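You operate a simulated robot arm through the tools that you are given. There is no shell and no other tool.

Carry out the task below with a simulated robot arm. There is one attempt and no reset: what you move stays moved.

Task
Unclip the grey case and put its black board in the RETURNS carton.
Fine: both clips left open, lid laid on the bench; gland and the boards in the yellow tray left as they are.

Only the result counts: the job must be done as asked and must still hold three seconds after the hand-in. Knocking over, shifting, dropping, spilling or breaking anything else fails it. A push-on lid holds only when it is set on centred and level and pressed home; a screw cap is set on level and turned clockwise until tight.

Robot
A 6-joint arm with a two-finger gripper, fixed in place. Base frame: the origin is on the floor under the middle of its stand, x ahead of it, y to its left, z up; the work surface is at about z = 752. Units: mm, degrees, N and s.
It reaches about 1637 mm from its shoulder. Its first joint turns from -166.0 to 166.0 degrees. Payload 3.43 kg.
Tool frame: the origin (TCP) lies between the finger pads and is the grasp point; the fingertips stand 20 mm ahead of it; z points along the fingers, y is the line along which they close. The gripper opens to 190 mm; its body begins 248 mm behind the TCP.
Orientation is that of the tool frame in the base frame, as a unit quaternion [x, y, z, w]. With the fingers straight down and closing along the base's y, the tool's x points along the base's -x, its y along +y and its z along -z.

Tools
- The arm moves only by the tool jog_arm. Its argument "rows" is a list of rows, each an object of numbers (a shift or turn left out is 0, a gripper value left out holds the last): "x", "y", "z": the shift along the tool's x, y, z in mm; "rx", "ry", "rz": the turn, a rotation vector about the tool's x, y, z in rad; "hand": the opening in per cent of the stroke, from 0 (shut) to 100 (fully open). In form: [{"x": .., "y": .., "z": .., "rx": .., "ry": .., "rz": .., "hand": ..}, ...]. A call has 1 to 20 rows; each row shifts and turns the commanded pose from where the row before left it, along the tool's axes as they then stand. Each row takes 0.2 s and may step no farther than 50 mm and 8.6 degrees from the row before; otherwise, or with a gripper value out of range, the whole call is refused. A pose out of reach is approached as far as the arm can. The call stops where the force on the tool passes 40 N (or 10 N more than at its start, if that is more) or the arm is blocked; 0.2 s more then pass. Each finger travels about 45 mm/s and halts on what it meets, pressing with about 44 N; the grip force reading is that of the motor and also rises with nothing between the fingers. The clock runs only during rows and for 0.2 s after the last one: add rows that do not move to give the fingers time. It gives the time, the measured TCP pose, the force on the tool (base axes), the opening and the grip force at its end, in the units of the frame above (readings bear some noise), with the torque about the TCP (base axes, N m) and any sound that the robot's microphone picked up.
- Cameras (640 x 400 px; columns grow to the right, rows downward): "scene" is fixed at [400.3, -501.3, 1548.9]; the picture's right is [-0.66, -0.75, 0.00], its down [-0.66, 0.58, -0.47] and it looks along [0.36, -0.31, -0.88] (base axes); focal length 214 px, centre (320, 200). "wrist" rides on the gripper at [70, -8, -288] in the tool frame; the picture's right is [0.12, 0.99, 0.00], its down [-0.96, 0.12, -0.25] and it looks along [-0.25, 0.03, 0.97] (tool axes); focal length 261 px, centre (320, 200).
- get_image(camera): a new picture of that camera. No time passes.
- raise_lower(by): slides the trunk up (or, below 0, down) by that many mm; the arm rides with it, the base frame stays. It gives what a move gives, with no picture.
- measure_at(camera, pixels): for up to 12 pixels [column, row] of the newest picture of that camera ("zoom" is the newest enlarged one), the place [x, y, z] in the base frame of the surface seen there, good to about 2 mm. No time passes.
- close_up(camera, box): a new picture of the part [left, top, right, bottom] of that camera's present view, enlarged. No time passes.
- hand_in(): hands the job in; it is judged then, once.

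Unless the task says otherwise, let go and move clear before handing in.

The tools are called as name(argument=value, ...) on one line, values as JSON. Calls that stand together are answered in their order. jog_arm: Moves the arm, as the interface text tells. Its arguments: {"type":"object","properties":{"rows":{"type":"array","items":{"type":"object","properties":{"x":{"type":"number"},"y":{"type":"number"},"z":{"type":"number"},"rx":{"type":"number"},"ry":{"type":"number"},"rz":{"type":"number"},"hand":{"type":"number"}}}}},"required":["rows"]} The other tools are called the same way: raise_lower (by) moves the trunk up or down; get_image (camera) takes a picture; measure_at (camera, pixels) gives the place of the surface under pixels of a picture; close_up (camera, box) takes an enlarged picture of a part of a camera's view; hand_in () hands the job in.

At the start:

```text
t: 0.0
ee_pos: [662.3, -504.7, 1096.5]
tcp_rot: [-0.001, 1.0, 0.0, 0.0]
wrist_force: [0.6, 0.3, -0.4]
torque: [-0.02, 0.0, 0.0]
width: 190.0
gripper_force: 0.2
trunk travel left (down, up): [-175.0, 65.0]
```

scene: 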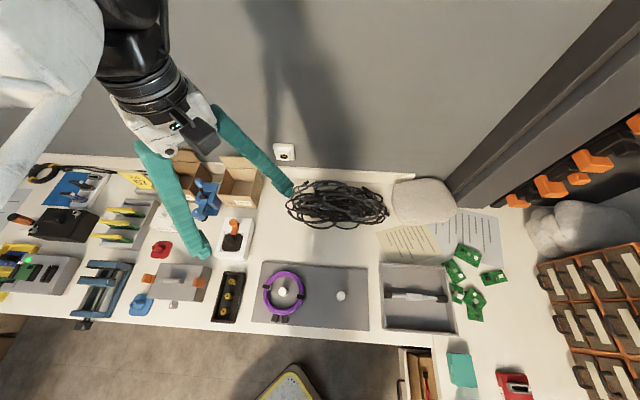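
wrist: 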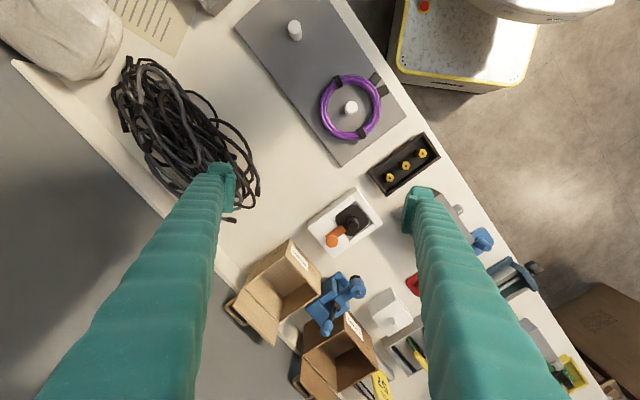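

The scene picture shows a grey case with orange clips near (177,282) and cartons near (190,170) and (240,180). I'll enlarge these regions first.

close_up(camera="scene", box=[120, 230, 280, 330])

close_up(camera="scene", box=[0, 140, 160, 340])

close_up(camera="wrist", box=[220, 180, 600, 400])

```text
4.00 times, centred on (200, 280) of scene
```

zoom: 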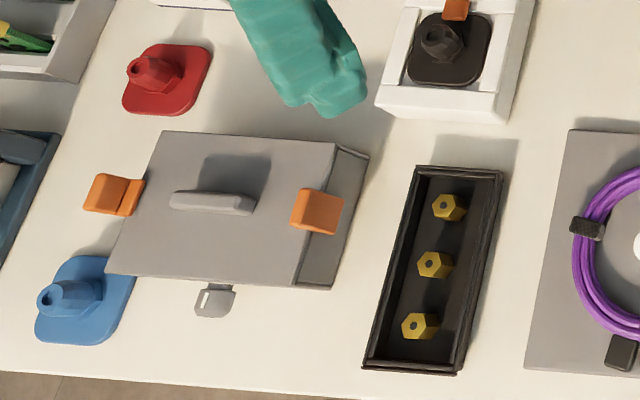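

```text
2.00 times, centred on (80, 240) of scene
```

zoom: 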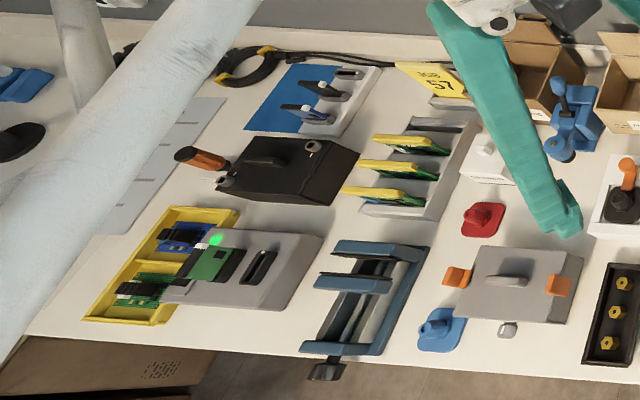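

```text
1.68 times, centred on (410, 290) of wrist
```

zoom: 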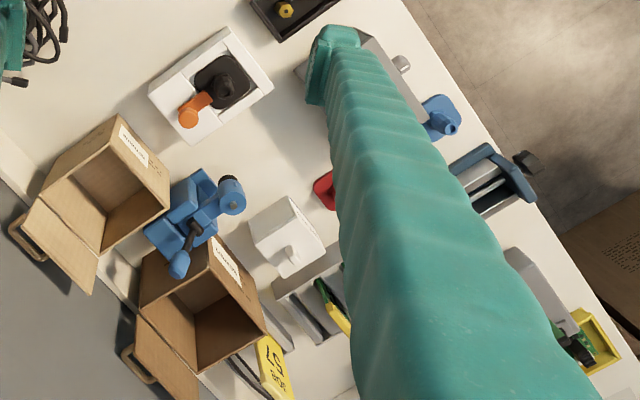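

The case is at zoom (220,210) with orange clips at both ends and a grey gland on its near side. I need carton labels; enlarging those areas and measuring key points.

close_up(camera="wrist", box=[225, 230, 385, 400])

close_up(camera="scene", box=[150, 140, 280, 240])

measure_at(camera="scene", pixels=[[148, 279], [178, 267], [199, 282], [173, 280], [160, 263], [203, 266], [147, 298], [194, 301], [173, 304], [204, 301], [212, 270], [225, 318]])

```text
2.35 times, centred on (305, 315) of wrist
```

zoom: 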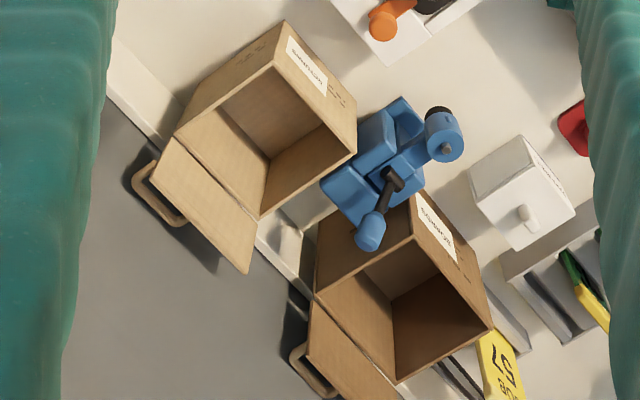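

```text
4.00 times, centred on (215, 190) of scene
```

zoom: 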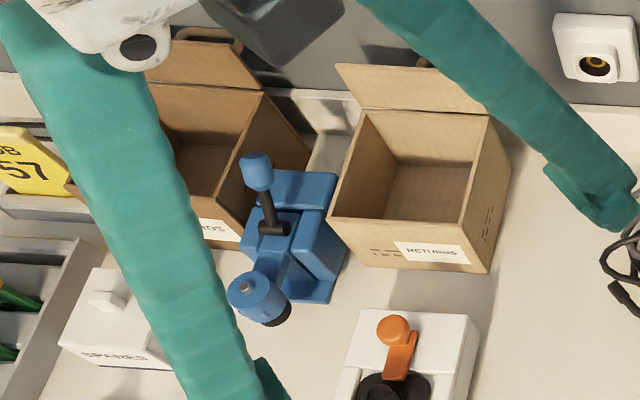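

```text
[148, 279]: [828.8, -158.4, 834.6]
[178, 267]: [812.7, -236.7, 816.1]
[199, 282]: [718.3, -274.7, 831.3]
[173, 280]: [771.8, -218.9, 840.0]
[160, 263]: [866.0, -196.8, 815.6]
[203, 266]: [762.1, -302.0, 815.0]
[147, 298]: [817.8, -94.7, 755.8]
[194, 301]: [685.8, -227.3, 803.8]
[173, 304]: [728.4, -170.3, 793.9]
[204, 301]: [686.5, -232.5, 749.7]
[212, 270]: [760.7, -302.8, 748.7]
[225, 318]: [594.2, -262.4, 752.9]
```

RETURNS is the carton at scene (240,180) (label legible at zoom (432,252)); the case is centred about (773,-217), rotated ~45°. I'll move the arm over the case to inspect it with the wrist camera.

jog_arm(rows=[{"x": -16, "y": 41}, {"x": -16, "y": 41}, {"x": -16, "y": 41}, {"x": -16, "y": 41}, {"x": -16, "y": 41}, {"x": -16, "y": 41}, {"x": -15, "y": 41}])

get_image(camera="wrist")

get_image(camera="scene")

```text
t: 1.6
ee_pos: [770.8, -215.8, 1096.5]
tcp_rot: [0.0, 1.0, 0.0, 0.0]
wrist_force: [-0.3, -0.6, -0.1]
torque: [0.16, -0.07, 0.0]
width: 190.0
gripper_force: 0.1
trunk travel left (down, up): [-175.0, 65.0]
```

```text
taken
```

wrist: 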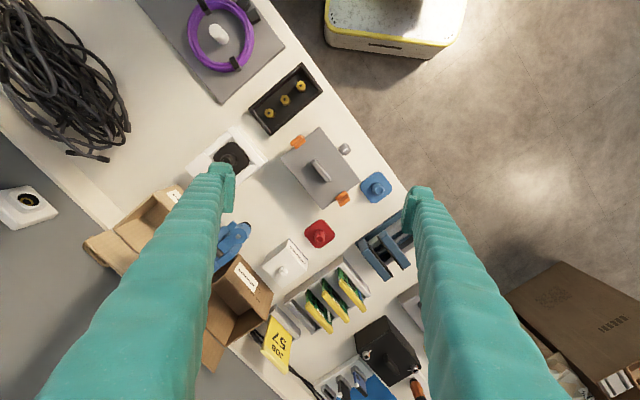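

```text
taken
```

scene: 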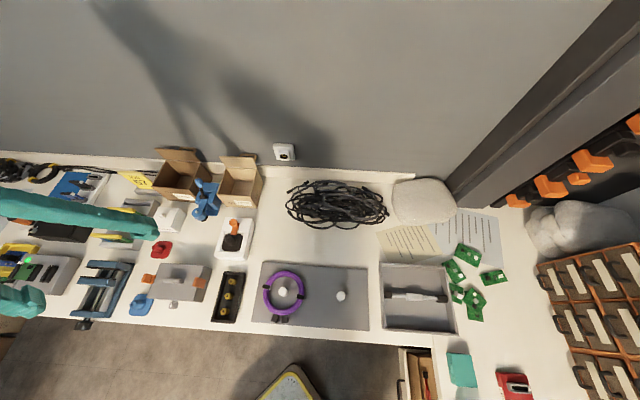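

The case is now at wrist (320,170) unobstructed. Enlarging from both cameras to see the clips.

close_up(camera="wrist", box=[260, 115, 400, 215])

close_up(camera="scene", box=[130, 250, 220, 320])

close_up(camera="scene", box=[140, 130, 300, 250])

```text
4.00 times, centred on (330, 165) of wrist
```

zoom: 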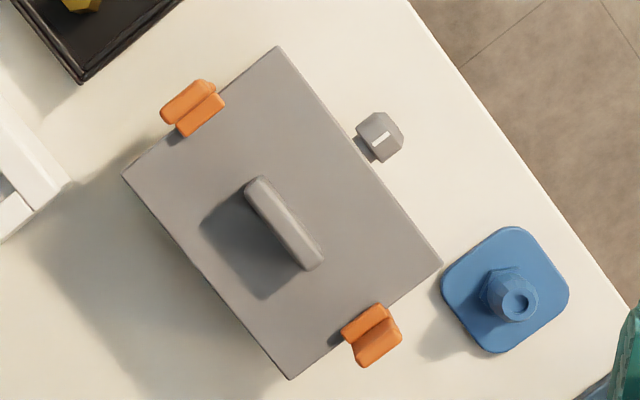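

```text
5.71 times, centred on (175, 285) of scene
```

zoom: 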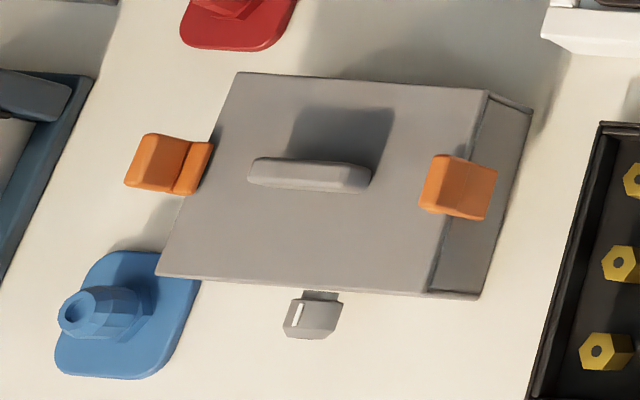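

```text
3.33 times, centred on (220, 190) of scene
```

zoom: 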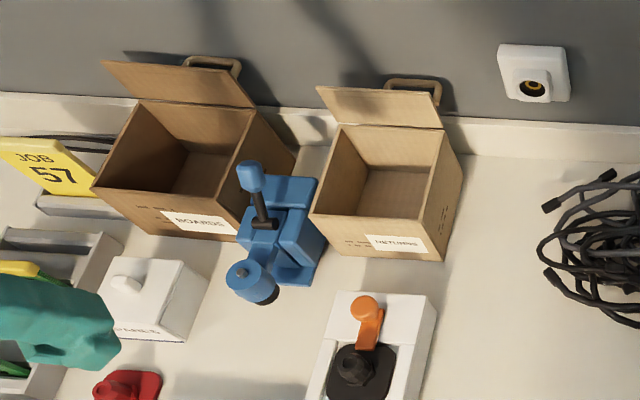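

Both clips are clear in the zooms: each has an inner bar on the lid rim and a bigger outer tab. I'll measure points on the latest enlarged picture... first re-take the wrist zoom so pixels match.

close_up(camera="wrist", box=[260, 115, 400, 215])

measure_at(camera="zoom", pixels=[[277, 50], [127, 175], [288, 374], [436, 264], [185, 100], [200, 117], [362, 322], [378, 346], [258, 190], [312, 260], [285, 225], [380, 135]])

measure_at(camera="zoom", pixels=[[168, 108], [206, 86], [181, 126], [220, 100], [345, 335], [384, 309], [360, 360], [396, 336], [170, 120], [210, 80], [505, 290], [60, 180]])

```text
4.00 times, centred on (330, 165) of wrist
```

zoom: 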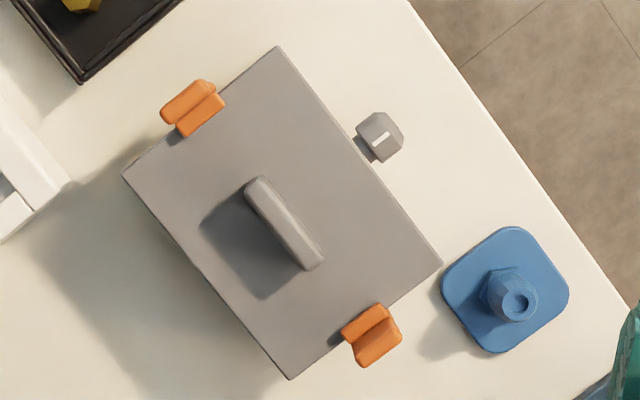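

```text
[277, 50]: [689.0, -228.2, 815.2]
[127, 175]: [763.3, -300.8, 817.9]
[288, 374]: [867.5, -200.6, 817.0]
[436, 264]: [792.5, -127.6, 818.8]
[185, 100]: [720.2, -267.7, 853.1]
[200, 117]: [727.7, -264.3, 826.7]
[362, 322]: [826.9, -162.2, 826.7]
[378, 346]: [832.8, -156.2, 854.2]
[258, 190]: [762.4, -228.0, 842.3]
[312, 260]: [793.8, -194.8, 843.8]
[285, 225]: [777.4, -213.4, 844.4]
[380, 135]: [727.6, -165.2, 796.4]
```

```text
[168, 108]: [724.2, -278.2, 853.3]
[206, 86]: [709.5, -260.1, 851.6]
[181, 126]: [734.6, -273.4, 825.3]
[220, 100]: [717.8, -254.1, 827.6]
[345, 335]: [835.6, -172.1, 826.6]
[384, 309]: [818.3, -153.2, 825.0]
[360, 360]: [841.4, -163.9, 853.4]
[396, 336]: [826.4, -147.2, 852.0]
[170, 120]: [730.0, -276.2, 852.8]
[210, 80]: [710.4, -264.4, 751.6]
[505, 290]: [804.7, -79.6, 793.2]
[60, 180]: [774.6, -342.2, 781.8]
```

Lid corners measured around centre (778,-214), top z≈817, long axis at ~44°; the clips' outer tabs rise to z≈853 while inner bars sit at z≈826. I'll tilt the tool 45° to see the clips from the side.

jog_arm(rows=[{"ry": -0.131}, {"ry": -0.131}, {"ry": -0.131}, {"ry": -0.131}, {"ry": -0.131}, {"ry": -0.131}, {"x": 35, "y": -5, "z": 12}, {"x": 35, "y": -5, "z": 12}, {"x": 35, "y": -5, "z": 12}, {"x": 35, "y": -5, "z": 12}])

get_image(camera="wrist")

```text
t: 3.8
ee_pos: [708.0, -235.9, 964.3]
tcp_rot: [-0.002, 0.923, 0.001, 0.384]
wrist_force: [-0.3, 0.3, -0.2]
torque: [-0.03, 0.0, -0.02]
width: 189.9
gripper_force: 0.1
trunk travel left (down, up): [-175.0, 65.0]
```

```text
taken
```

wrist: 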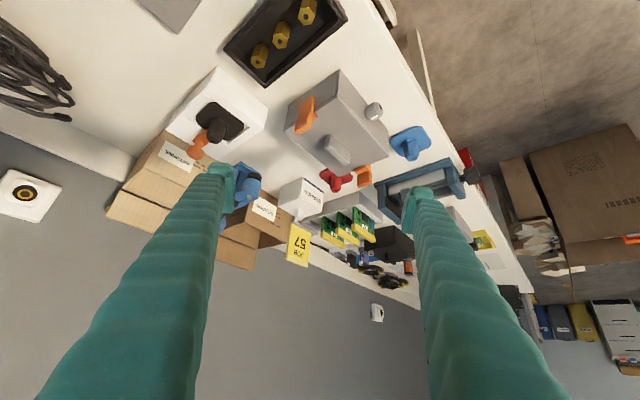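

Side view obtained (upside down); the clip is at (303,118). Enlarging the case.

close_up(camera="wrist", box=[270, 60, 400, 190])

close_up(camera="wrist", box=[100, 60, 270, 260])

```text
3.08 times, centred on (335, 125) of wrist
```

zoom: 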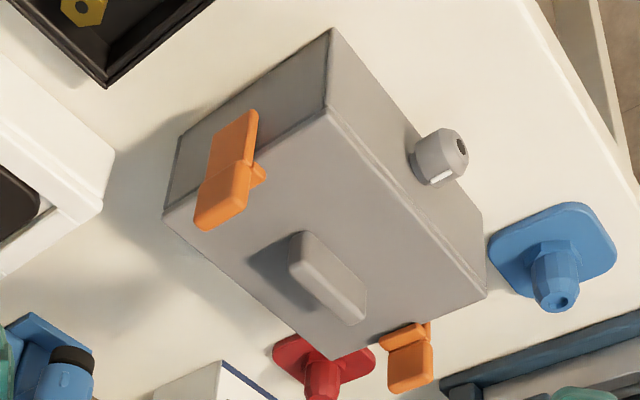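

```text
2.00 times, centred on (185, 160) of wrist
```

zoom: 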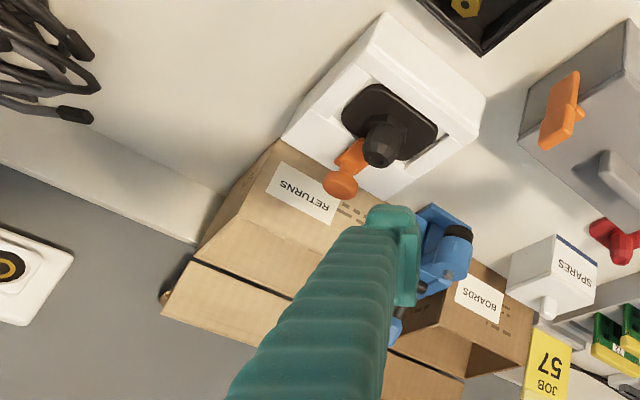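

The clip is a plate on the end wall with a hook over the lid rim and a tab rising above; pushing the tab outward should release it. I'll re-take the zoom and measure clip geometry.

close_up(camera="wrist", box=[270, 60, 400, 190])

measure_at(camera="zoom", pixels=[[253, 113], [245, 120], [215, 145], [222, 155], [240, 158], [212, 180], [244, 170], [230, 195], [200, 222], [235, 205], [260, 173], [330, 40]])

measure_at(camera="zoom", pixels=[[395, 340], [420, 330], [410, 360], [430, 325], [395, 385], [430, 380], [440, 155], [300, 245], [355, 300], [310, 285], [326, 112], [166, 210]])

```text
3.08 times, centred on (335, 125) of wrist
```

zoom: 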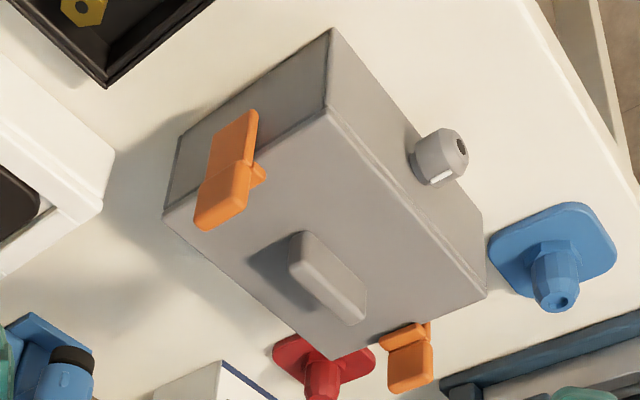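

```text
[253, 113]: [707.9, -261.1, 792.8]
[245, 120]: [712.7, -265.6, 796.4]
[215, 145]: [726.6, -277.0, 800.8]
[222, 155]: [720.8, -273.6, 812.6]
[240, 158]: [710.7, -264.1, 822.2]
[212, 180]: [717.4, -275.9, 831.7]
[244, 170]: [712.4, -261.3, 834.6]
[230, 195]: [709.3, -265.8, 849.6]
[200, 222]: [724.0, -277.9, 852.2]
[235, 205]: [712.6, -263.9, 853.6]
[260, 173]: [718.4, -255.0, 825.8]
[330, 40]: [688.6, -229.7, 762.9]
```

```text
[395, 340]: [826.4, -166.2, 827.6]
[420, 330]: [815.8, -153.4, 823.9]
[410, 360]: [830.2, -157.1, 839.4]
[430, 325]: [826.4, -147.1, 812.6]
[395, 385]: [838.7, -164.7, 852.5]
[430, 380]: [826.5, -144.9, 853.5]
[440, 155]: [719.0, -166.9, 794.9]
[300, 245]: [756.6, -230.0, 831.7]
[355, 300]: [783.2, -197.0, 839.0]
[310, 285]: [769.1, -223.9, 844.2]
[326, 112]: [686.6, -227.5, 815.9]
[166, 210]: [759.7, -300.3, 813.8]
```

Tabs lie ~77–86 mm from the lid centre along its long axis, z 828–853, with hook bars under them at z≈826. I'll return to fingers-down, turn 45.9° so the fingers open along the case's long axis, and centre over the lid.

jog_arm(rows=[{"ry": 0.131}, {"ry": 0.131}, {"ry": 0.131}, {"ry": 0.131}, {"ry": 0.131}, {"ry": 0.131}, {"rz": 0.1335}, {"rz": 0.1335}, {"rz": 0.1335}, {"rz": 0.1335}, {"rz": 0.1335}, {"rz": 0.1335}, {"x": -16.5, "y": 32.8}, {"x": -16.5, "y": 32.8}])

get_image(camera="wrist")

```text
t: 6.8
ee_pos: [779.2, -215.4, 964.3]
tcp_rot: [0.391, 0.921, 0.0, 0.0]
wrist_force: [-1.0, 0.2, 0.4]
torque: [0.04, -0.17, -0.01]
width: 189.9
gripper_force: 0.1
trunk travel left (down, up): [-175.0, 65.0]
```

```text
taken
```

wrist: 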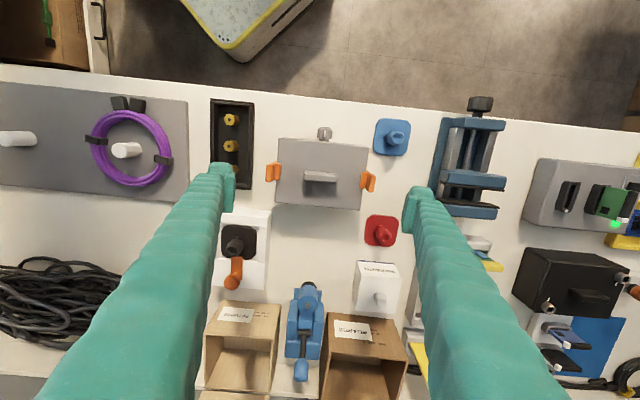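

Now aligned with the case (320,170). I'll measure finger geometry at the tips (222,170), (415,200) and the bench free space.

measure_at(camera="wrist", pixels=[[222, 168], [212, 168], [231, 170], [233, 185], [222, 182], [205, 185], [416, 192], [406, 200], [408, 215], [428, 195], [418, 205], [440, 220]])

close_up(camera="wrist", box=[190, 120, 450, 260])

get_image(camera="scene")

```text
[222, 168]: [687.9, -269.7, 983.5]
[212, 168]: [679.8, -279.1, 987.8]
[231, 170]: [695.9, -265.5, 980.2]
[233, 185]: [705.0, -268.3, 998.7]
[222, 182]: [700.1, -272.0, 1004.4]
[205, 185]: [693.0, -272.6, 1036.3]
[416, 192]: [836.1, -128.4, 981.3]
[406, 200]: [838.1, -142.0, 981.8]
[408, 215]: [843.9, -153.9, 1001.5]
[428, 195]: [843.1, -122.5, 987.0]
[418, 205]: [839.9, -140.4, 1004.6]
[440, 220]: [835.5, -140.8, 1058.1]
```

```text
2.46 times, centred on (320, 190) of wrist
```

zoom: 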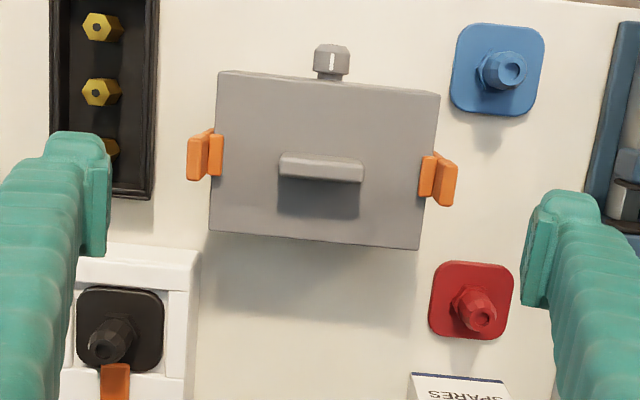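

```text
taken
```

scene: 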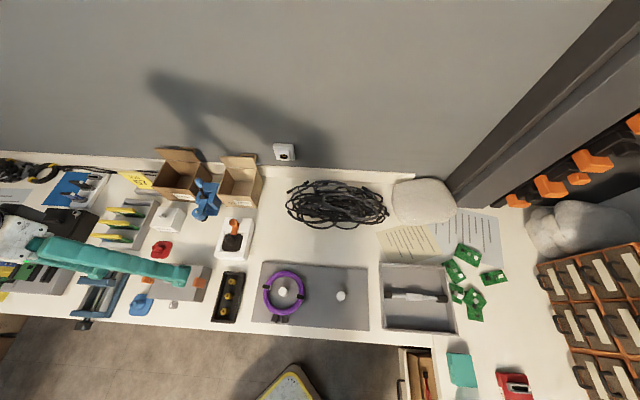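

The fingers' pads are ~42 mm wide and total thickness ~30–35 mm, so at ~64 mm opening both fingers fit between the handle ends (±27) and the tabs (±77). I'll narrow to 34 % and lower to tips at z≈865, still above the tabs, and check.

jog_arm(rows=[{"hand": 34}, {"hand": 34}, {"hand": 34}, {"hand": 34}, {"hand": 34}, {"hand": 34}, {"hand": 34}, {"hand": 34}, {"z": 40}, {"z": 40}])

get_image(camera="wrist")

close_up(camera="wrist", box=[220, 110, 420, 250])

close_up(camera="scene", box=[120, 230, 240, 320])

```text
t: 9.0
ee_pos: [777.4, -213.7, 883.6]
tcp_rot: [0.39, 0.921, 0.0, 0.0]
wrist_force: [0.0, -0.1, 0.7]
torque: [0.0, -0.07, 0.0]
width: 64.6
gripper_force: 0.1
trunk travel left (down, up): [-175.0, 65.0]
```

```text
taken
```

wrist: 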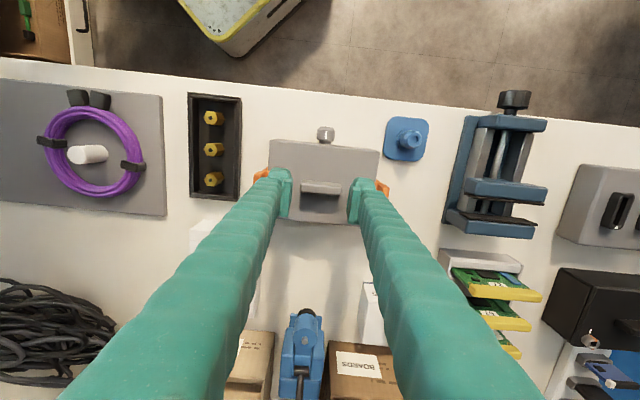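

```text
2.86 times, centred on (320, 180) of wrist
```

zoom: 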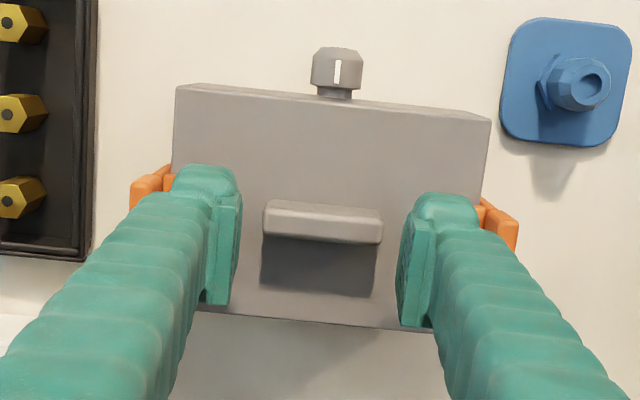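

```text
4.44 times, centred on (180, 275) of scene
```

zoom: 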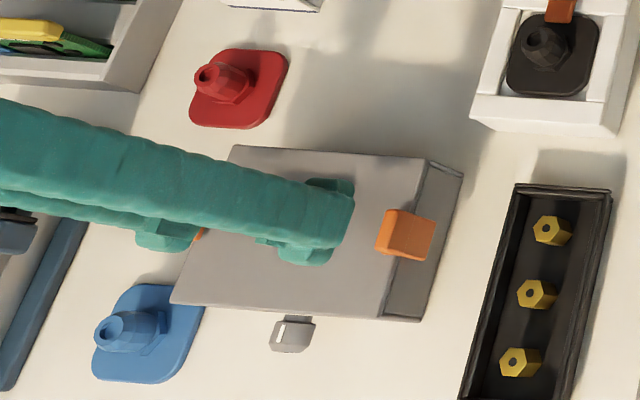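

Fingers straddle the handle (zoom (225,250) and (425,260)) inside the tabs. I'll measure the outer faces of the left finger from the scene zoom to be sure it clears the tab when lowered.

measure_at(camera="zoom", pixels=[[352, 195], [350, 215], [345, 235], [330, 255], [320, 262], [290, 258], [350, 185], [330, 182], [340, 245], [385, 230], [405, 215], [425, 235]])

measure_at(camera="wrist", pixels=[[280, 170], [292, 178], [291, 185], [289, 200], [288, 214], [270, 180], [262, 195], [355, 185], [352, 200], [350, 218], [370, 182], [382, 195]])

```text
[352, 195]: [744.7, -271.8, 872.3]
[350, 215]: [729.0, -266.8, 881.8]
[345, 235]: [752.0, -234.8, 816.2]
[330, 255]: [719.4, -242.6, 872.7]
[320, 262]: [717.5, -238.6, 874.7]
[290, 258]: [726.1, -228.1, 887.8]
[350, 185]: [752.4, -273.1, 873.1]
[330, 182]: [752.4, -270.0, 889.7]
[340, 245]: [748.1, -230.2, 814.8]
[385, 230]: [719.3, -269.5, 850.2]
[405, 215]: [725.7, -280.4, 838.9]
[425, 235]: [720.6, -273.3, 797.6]
```

```text
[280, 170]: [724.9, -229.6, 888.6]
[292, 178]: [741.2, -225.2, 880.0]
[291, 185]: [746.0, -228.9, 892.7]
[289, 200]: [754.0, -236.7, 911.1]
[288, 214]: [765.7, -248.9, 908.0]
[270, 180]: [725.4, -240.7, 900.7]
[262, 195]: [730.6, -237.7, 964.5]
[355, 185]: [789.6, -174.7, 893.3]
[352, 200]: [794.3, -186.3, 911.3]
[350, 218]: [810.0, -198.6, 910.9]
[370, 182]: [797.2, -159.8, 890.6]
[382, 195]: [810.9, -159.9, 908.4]
```

The left finger's outer face is at about 72 mm from centre versus the tab's inner face at ~77, handle ends ±27 versus pads ±32, so it fits. Lowering 31 mm so the tips sit at z≈832, above the hooks.

jog_arm(rows=[{"z": 11}, {"z": 10}, {"z": 10}])

close_up(camera="wrist", box=[220, 110, 420, 250])

close_up(camera="scene", box=[120, 230, 240, 320])

```text
t: 9.8
ee_pos: [776.6, -214.8, 852.5]
tcp_rot: [0.39, 0.921, -0.001, 0.0]
wrist_force: [0.3, 1.2, 0.2]
torque: [-0.02, 0.0, 0.02]
width: 64.7
gripper_force: 0.0
trunk travel left (down, up): [-175.0, 65.0]
```

```text
2.86 times, centred on (320, 180) of wrist
```

zoom: 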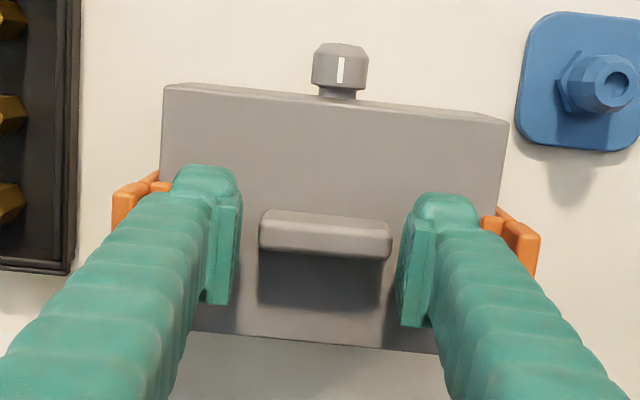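

```text
4.44 times, centred on (180, 275) of scene
```

zoom: 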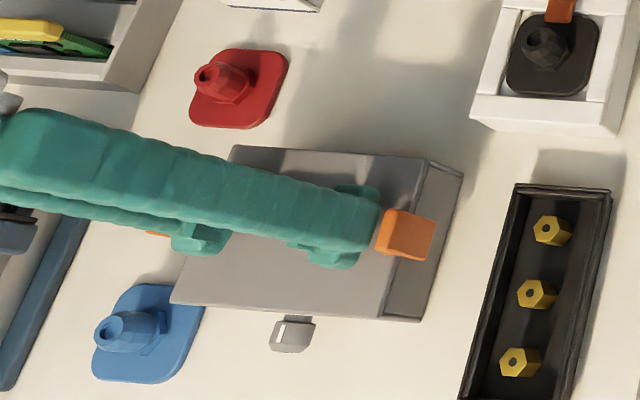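

Both fingers sit just inside the tabs with no contact force. Now I open the gripper gradually to push both tabs outward symmetrically.

jog_arm(rows=[{"hand": 40}, {"hand": 44}, {"hand": 48}, {"hand": 52}, {"hand": 56}, {"hand": 60}, {"hand": 60}, {"hand": 60}])

close_up(camera="wrist", box=[220, 110, 420, 250])

close_up(camera="scene", box=[120, 230, 240, 320])

```text
t: 11.6
ee_pos: [777.1, -214.9, 853.6]
tcp_rot: [0.39, 0.921, 0.0, 0.0]
wrist_force: [0.3, -0.3, 0.2]
torque: [-0.03, 0.04, 0.03]
width: 113.8
gripper_force: 0.0
trunk travel left (down, up): [-175.0, 65.0]
```

```text
2.86 times, centred on (320, 180) of wrist
```

zoom: 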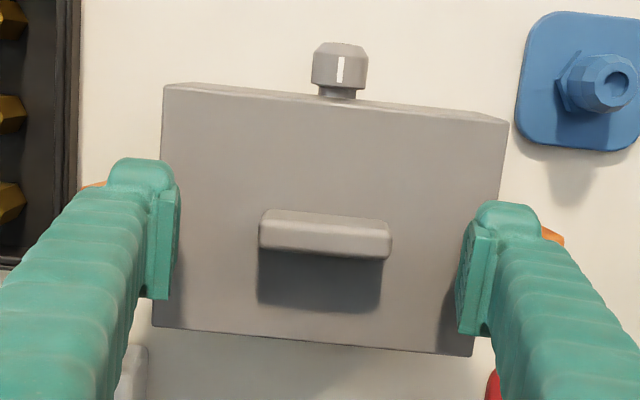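

```text
4.44 times, centred on (180, 275) of scene
```

zoom: 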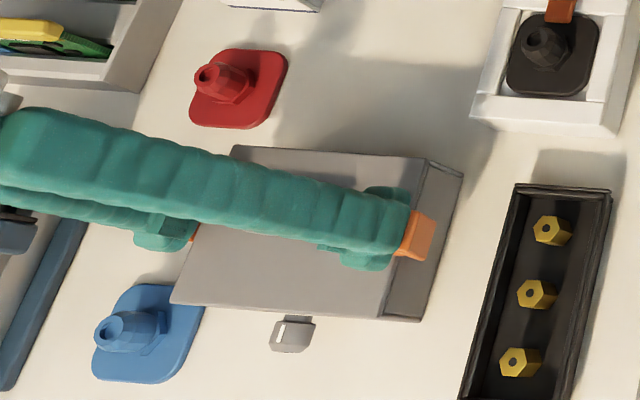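

The tabs yield without moving the case (gland unchanged at zoom (340,65)). Continuing to open to 80 %.

jog_arm(rows=[{"hand": 64}, {"hand": 68}, {"hand": 72}, {"hand": 76}, {"hand": 80}, {"hand": 80}, {"hand": 80}])

close_up(camera="wrist", box=[200, 100, 440, 250])

close_up(camera="scene", box=[120, 230, 240, 320])

```text
t: 13.2
ee_pos: [778.3, -214.5, 852.8]
tcp_rot: [0.389, 0.921, 0.001, 0.0]
wrist_force: [0.0, -1.0, -0.1]
torque: [0.0, -0.02, -0.01]
width: 151.9
gripper_force: 0.0
trunk travel left (down, up): [-175.0, 65.0]
```

```text
2.67 times, centred on (320, 175) of wrist
```

zoom: 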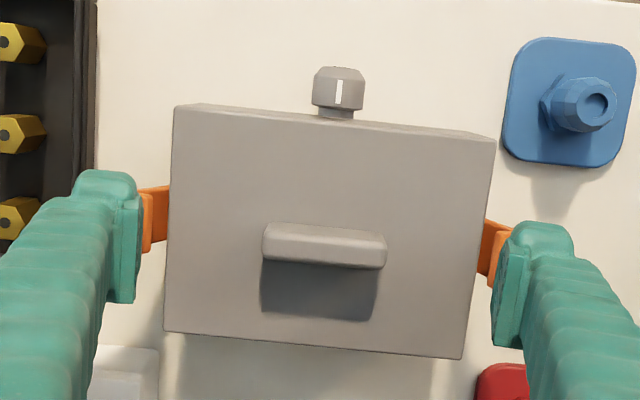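

```text
4.44 times, centred on (180, 275) of scene
```

zoom: 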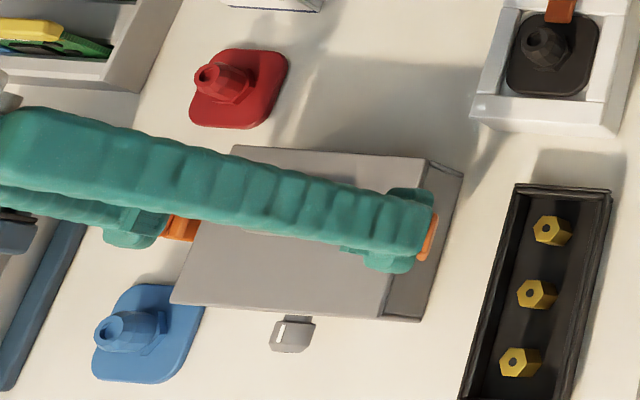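

Both clips are swinging outward (orange plates visible at zoom (155,215) and (490,250)). Opening fully.

jog_arm(rows=[{"hand": 85}, {"hand": 90}, {"hand": 95}, {"hand": 100}, {"hand": 100}, {"hand": 100}])

close_up(camera="wrist", box=[180, 100, 460, 260])

close_up(camera="scene", box=[120, 230, 240, 320])

```text
t: 14.6
ee_pos: [776.6, -214.7, 852.8]
tcp_rot: [0.39, 0.921, -0.001, 0.0]
wrist_force: [-0.3, 0.3, -0.5]
torque: [0.01, 0.0, 0.02]
width: 190.2
gripper_force: 0.1
trunk travel left (down, up): [-175.0, 65.0]
```

```text
2.29 times, centred on (320, 180) of wrist
```

zoom: 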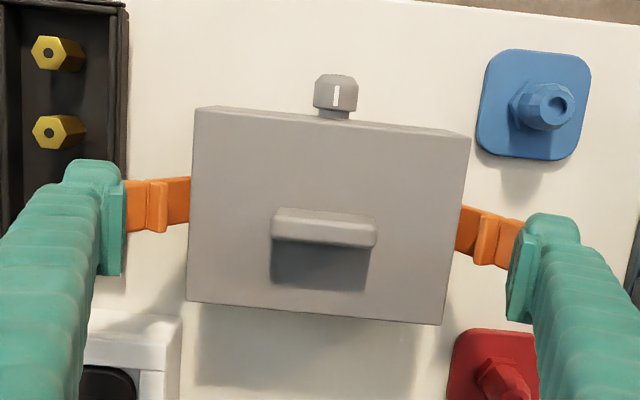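

```text
4.44 times, centred on (180, 275) of scene
```

zoom: 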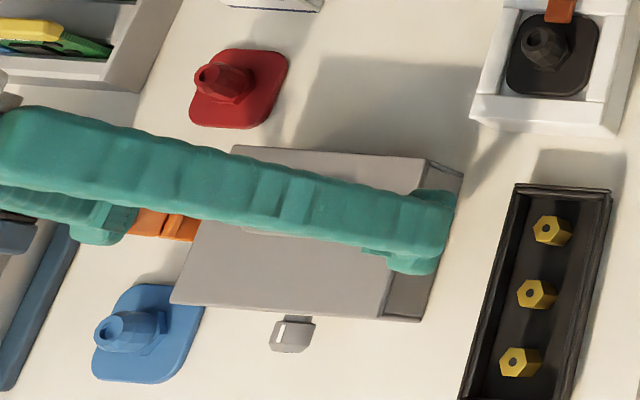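

Both clips are now swung well out. I'll raise the gripper clear and see whether they stay open.

jog_arm(rows=[{"z": -25}, {"z": -40}, {"z": -40}, {}, {}, {}, {}, {}])

get_image(camera="wrist")

close_up(camera="wrist", box=[220, 110, 420, 250])

measure_at(camera="zoom", pixels=[[190, 150], [120, 170], [140, 165], [430, 185], [490, 200], [220, 80], [440, 100], [210, 230], [420, 250], [280, 160], [360, 165], [320, 165]])

```text
t: 16.4
ee_pos: [777.4, -215.1, 959.6]
tcp_rot: [0.391, 0.921, -0.001, 0.0]
wrist_force: [-0.1, 0.8, -0.3]
torque: [-0.03, 0.01, -0.01]
width: 189.8
gripper_force: 0.0
trunk travel left (down, up): [-175.0, 65.0]
```

```text
taken
```

wrist: 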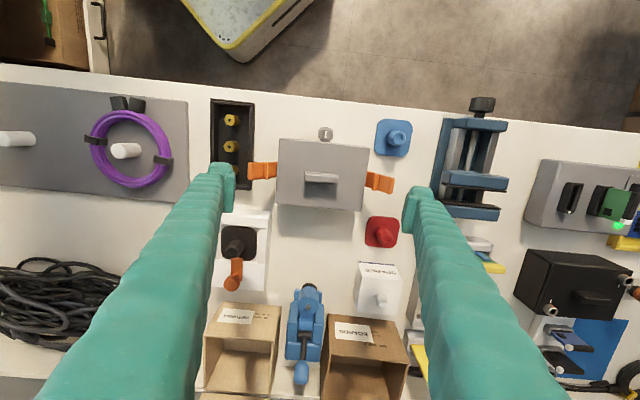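

```text
2.86 times, centred on (320, 180) of wrist
```

zoom: 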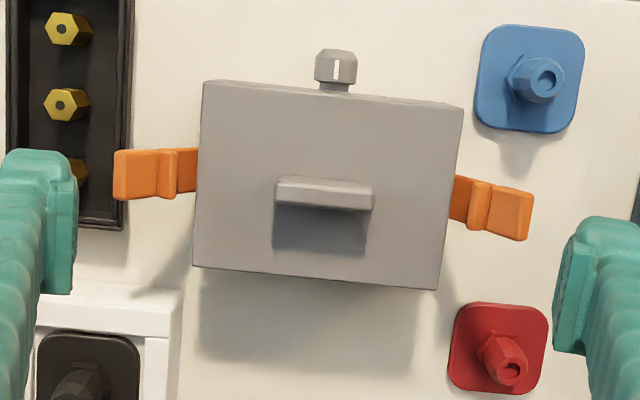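

```text
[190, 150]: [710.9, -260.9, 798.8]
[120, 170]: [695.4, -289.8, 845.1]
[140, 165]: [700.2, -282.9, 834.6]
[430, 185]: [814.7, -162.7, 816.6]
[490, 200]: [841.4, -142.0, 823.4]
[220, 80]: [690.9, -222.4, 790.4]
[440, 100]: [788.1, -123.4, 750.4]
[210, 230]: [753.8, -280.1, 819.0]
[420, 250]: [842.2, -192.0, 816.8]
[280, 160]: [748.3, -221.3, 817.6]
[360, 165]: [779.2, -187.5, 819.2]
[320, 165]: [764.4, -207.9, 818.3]
```

Clips stay open at roughly 35° (tips at u≈-112, z≈845). To be safe I'll swing them further by pressing down with the open fingertips; first checking the heights of neighbours near the clips.

measure_at(camera="zoom", pixels=[[128, 120], [126, 210], [100, 225], [118, 150], [116, 195], [155, 155], [165, 175], [475, 185], [530, 195], [525, 235], [150, 290], [500, 310]])

measure_at(camera="wrist", pixels=[[228, 172], [236, 190], [232, 205], [222, 165], [415, 190], [404, 210]])

```text
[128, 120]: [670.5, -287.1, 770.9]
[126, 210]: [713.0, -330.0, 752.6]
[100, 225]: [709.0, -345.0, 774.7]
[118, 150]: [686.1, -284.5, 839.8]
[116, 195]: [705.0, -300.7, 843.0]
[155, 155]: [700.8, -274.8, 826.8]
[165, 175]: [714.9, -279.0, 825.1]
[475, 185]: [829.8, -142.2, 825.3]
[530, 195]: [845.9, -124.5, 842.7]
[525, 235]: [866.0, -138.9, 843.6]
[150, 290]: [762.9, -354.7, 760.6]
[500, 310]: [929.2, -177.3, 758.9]
```

```text
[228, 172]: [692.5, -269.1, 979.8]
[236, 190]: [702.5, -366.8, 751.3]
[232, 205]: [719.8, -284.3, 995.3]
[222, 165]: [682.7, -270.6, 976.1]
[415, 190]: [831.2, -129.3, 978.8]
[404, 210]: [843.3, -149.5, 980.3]
```

Tray rim is at z≈772, well below. Lowering the fully open fingers to tip z≈825 to swing the clips further out.

jog_arm(rows=[{"z": 40}, {"z": 40}, {"z": 15}, {"z": 10}, {"z": 10}, {"z": 10}])

close_up(camera="wrist", box=[180, 100, 460, 260])

close_up(camera="scene", box=[120, 230, 240, 320])

```text
t: 17.8
ee_pos: [778.7, -214.7, 831.4]
tcp_rot: [0.39, 0.921, 0.0, 0.0]
wrist_force: [-0.2, -0.9, 0.1]
torque: [-0.01, -0.03, 0.01]
width: 189.9
gripper_force: 0.0
trunk travel left (down, up): [-175.0, 65.0]
```

```text
2.29 times, centred on (320, 180) of wrist
```

zoom: 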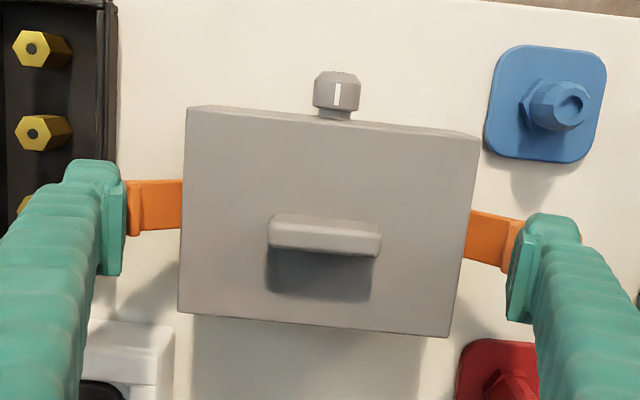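

```text
4.44 times, centred on (180, 275) of scene
```

zoom: 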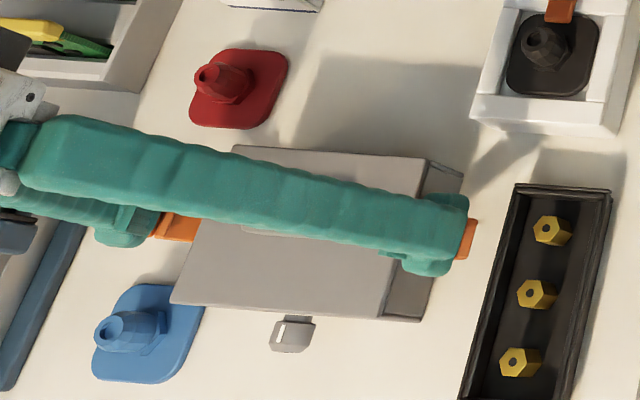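

No resistance; clips are tilted farther (zoom (155,205), (490,240)). A little more down, then raise and inspect.

jog_arm(rows=[{"z": 4}, {"z": 4}, {}, {"z": -30}, {"z": -40}, {"z": -40}, {"z": -20}, {}, {}, {}])

close_up(camera="wrist", box=[220, 110, 420, 250])

measure_at(camera="zoom", pixels=[[190, 155], [120, 160], [110, 180], [130, 165], [455, 195], [510, 210], [530, 220], [205, 85], [200, 262], [435, 285], [460, 110], [320, 195]])

```text
t: 20.0
ee_pos: [778.4, -214.7, 952.9]
tcp_rot: [0.39, 0.921, 0.0, 0.0]
wrist_force: [0.0, -0.4, 0.3]
torque: [0.01, 0.01, 0.0]
width: 190.3
gripper_force: 0.1
trunk travel left (down, up): [-175.0, 65.0]
```

```text
2.86 times, centred on (320, 180) of wrist
```

zoom: 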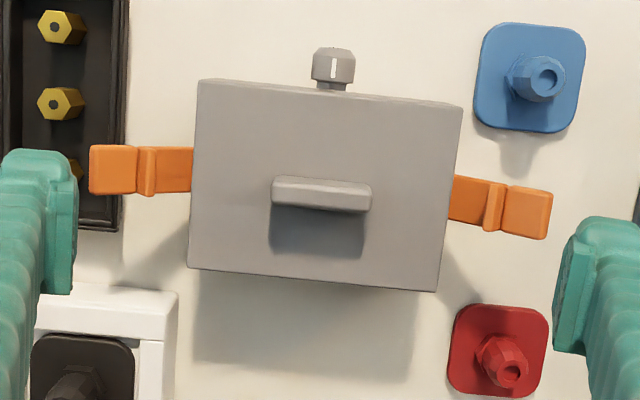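

```text
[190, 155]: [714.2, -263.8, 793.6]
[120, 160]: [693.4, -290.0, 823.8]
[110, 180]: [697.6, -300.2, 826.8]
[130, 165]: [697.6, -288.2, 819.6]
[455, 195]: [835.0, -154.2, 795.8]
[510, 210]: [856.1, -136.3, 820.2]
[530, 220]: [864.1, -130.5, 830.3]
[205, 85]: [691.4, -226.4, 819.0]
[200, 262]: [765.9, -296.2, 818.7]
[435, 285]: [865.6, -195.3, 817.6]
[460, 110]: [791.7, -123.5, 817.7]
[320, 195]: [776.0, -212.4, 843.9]
```

Both clips hold at about 48° now. For margin I'll press each one further with the closed fingers, starting with the clip on the left (zoom (130,170)).

jog_arm(rows=[{"hand": 0, "y": -33.75}, {"hand": 0, "y": -33.75}, {"hand": 0, "y": -33.75}, {"hand": 0, "y": -33.75}, {"hand": 0}, {"hand": 0}, {"hand": 0}, {"hand": 0}, {"hand": 0}, {"hand": 0}, {"hand": 0}, {"z": 40}, {"z": 40}])

get_image(camera="wrist")

close_up(camera="scene", box=[120, 230, 240, 320])

```text
t: 22.8
ee_pos: [683.4, -310.6, 875.3]
tcp_rot: [0.389, 0.921, 0.0, 0.0]
wrist_force: [-0.7, 0.4, 0.1]
torque: [-0.07, -0.12, 0.01]
width: 0.0
gripper_force: 34.6
trunk travel left (down, up): [-175.0, 65.0]
```

```text
taken
```

wrist: 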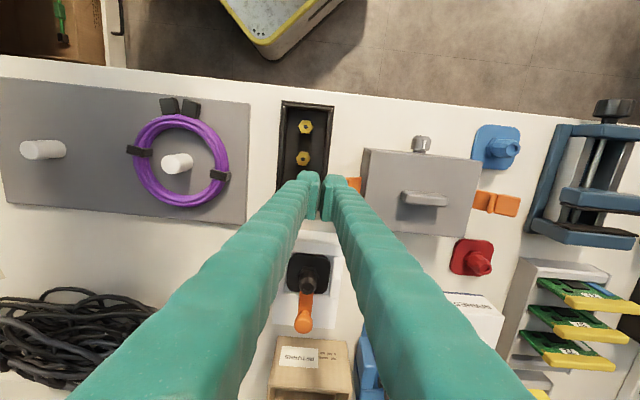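

```text
4.44 times, centred on (180, 275) of scene
```

zoom: 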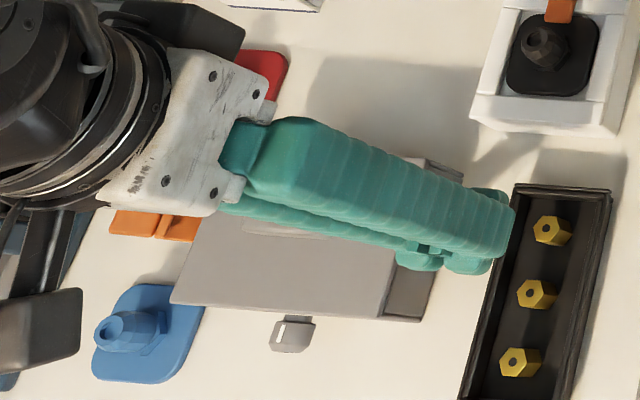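

Closed fingers are over the left clip's outer end. Lowering in small steps to tip z≈815.

jog_arm(rows=[{"z": 12}, {"z": 8}, {"z": 6}, {"z": 6}, {"z": 5}, {"z": 4}])

close_up(camera="scene", box=[120, 230, 240, 320])

get_image(camera="wrist")

```text
t: 23.7
ee_pos: [682.2, -311.3, 851.1]
tcp_rot: [0.39, 0.921, 0.0, 0.003]
wrist_force: [-8.5, 1.7, 28.7]
torque: [0.35, 0.0, 0.33]
width: 0.1
gripper_force: 34.6
trunk travel left (down, up): [-175.0, 65.0]
stopped in row 4: the force on the tool passed its limit at 47 N (the readings are from after the stop); the commanded pose is now the measured one
```

```text
4.44 times, centred on (180, 275) of scene
```

zoom: 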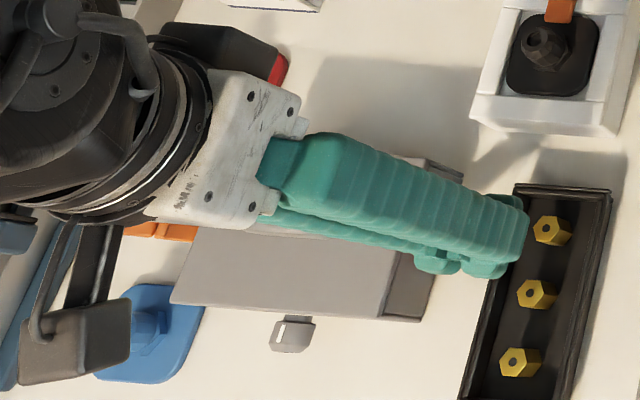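

```text
taken
```

wrist: 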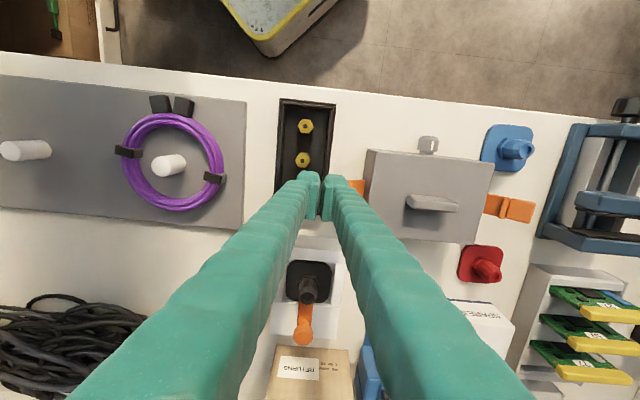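

The left clip's end is at its travel stop (47 N upward at tip z≈831), so it is already fully open. Backing straight up and checking that nothing moved.

jog_arm(rows=[{"z": -10}, {"z": -30}, {"z": -40}, {"z": -40}, {"hand": 34}, {"hand": 34}, {"hand": 34}, {"hand": 34}, {"hand": 34}])

get_image(camera="wrist")

close_up(camera="wrist", box=[300, 110, 540, 260])

measure_at(camera="zoom", pixels=[[150, 170], [130, 160], [160, 170], [100, 170], [200, 100], [190, 230], [370, 260], [390, 140], [430, 190], [460, 195], [280, 190], [290, 100]])

```text
t: 25.7
ee_pos: [681.0, -309.2, 970.4]
tcp_rot: [0.389, 0.921, 0.0, 0.001]
wrist_force: [0.6, 0.2, -0.4]
torque: [0.0, -0.04, 0.03]
width: 64.4
gripper_force: 0.1
trunk travel left (down, up): [-175.0, 65.0]
```

```text
taken
```

wrist: 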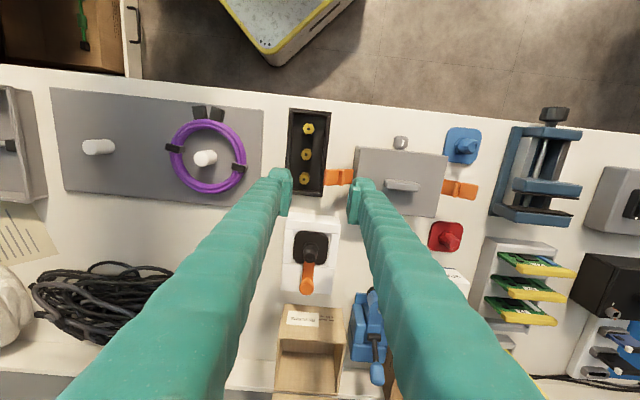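

```text
2.67 times, centred on (420, 185) of wrist
```

zoom: 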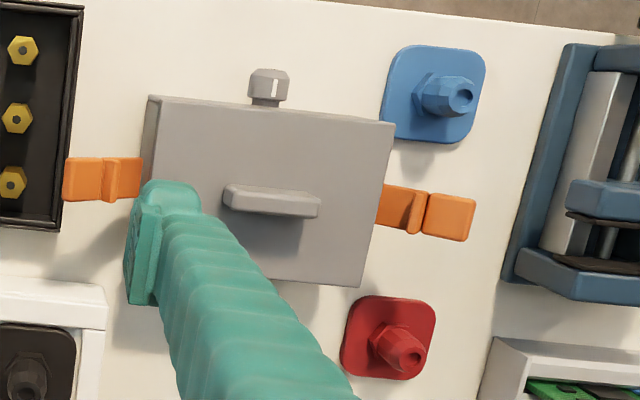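

```text
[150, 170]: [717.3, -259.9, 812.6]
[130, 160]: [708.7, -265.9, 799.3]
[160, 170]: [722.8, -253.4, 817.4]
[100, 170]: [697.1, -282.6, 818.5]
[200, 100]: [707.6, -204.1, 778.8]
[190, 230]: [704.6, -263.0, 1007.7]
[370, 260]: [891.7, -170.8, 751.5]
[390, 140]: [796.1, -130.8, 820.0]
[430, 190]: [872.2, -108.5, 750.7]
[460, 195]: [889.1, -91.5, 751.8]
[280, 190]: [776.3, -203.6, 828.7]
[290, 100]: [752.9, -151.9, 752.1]
```

The case hasn't moved and both clips stand fully out. Now I need a free bench spot for the lid; I'll take a scene picture and measure around (290,240).

get_image(camera="scene")

close_up(camera="scene", box=[220, 160, 400, 280])

measure_at(camera="scene", pixels=[[262, 262], [368, 268], [290, 215], [310, 228], [345, 232], [252, 222], [246, 260], [376, 252], [262, 190], [383, 225], [300, 245], [386, 225]])

```text
taken
```

scene: 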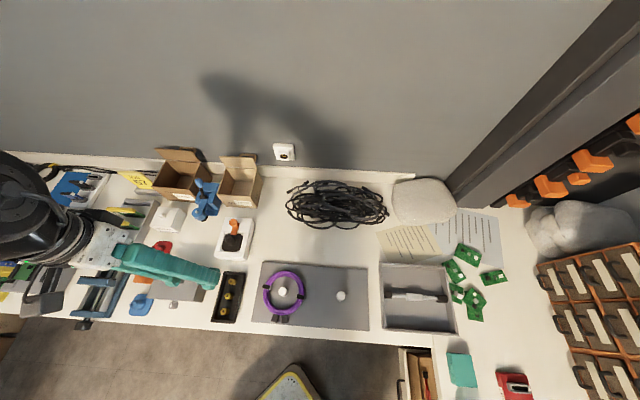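

```text
3.33 times, centred on (310, 220) of scene
```

zoom: 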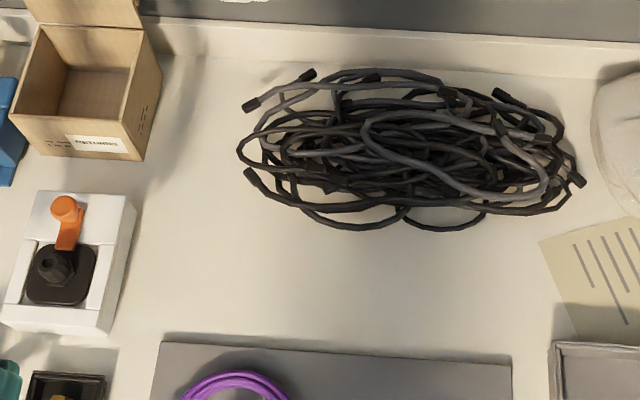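

```text
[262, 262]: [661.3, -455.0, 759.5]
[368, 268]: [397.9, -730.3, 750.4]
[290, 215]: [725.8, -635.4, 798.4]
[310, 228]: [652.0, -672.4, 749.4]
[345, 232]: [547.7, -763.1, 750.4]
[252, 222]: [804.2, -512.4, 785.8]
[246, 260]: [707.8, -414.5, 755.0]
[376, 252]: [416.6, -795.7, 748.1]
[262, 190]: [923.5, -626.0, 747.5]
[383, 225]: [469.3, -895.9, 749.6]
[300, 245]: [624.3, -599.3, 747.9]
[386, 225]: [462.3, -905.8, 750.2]
```

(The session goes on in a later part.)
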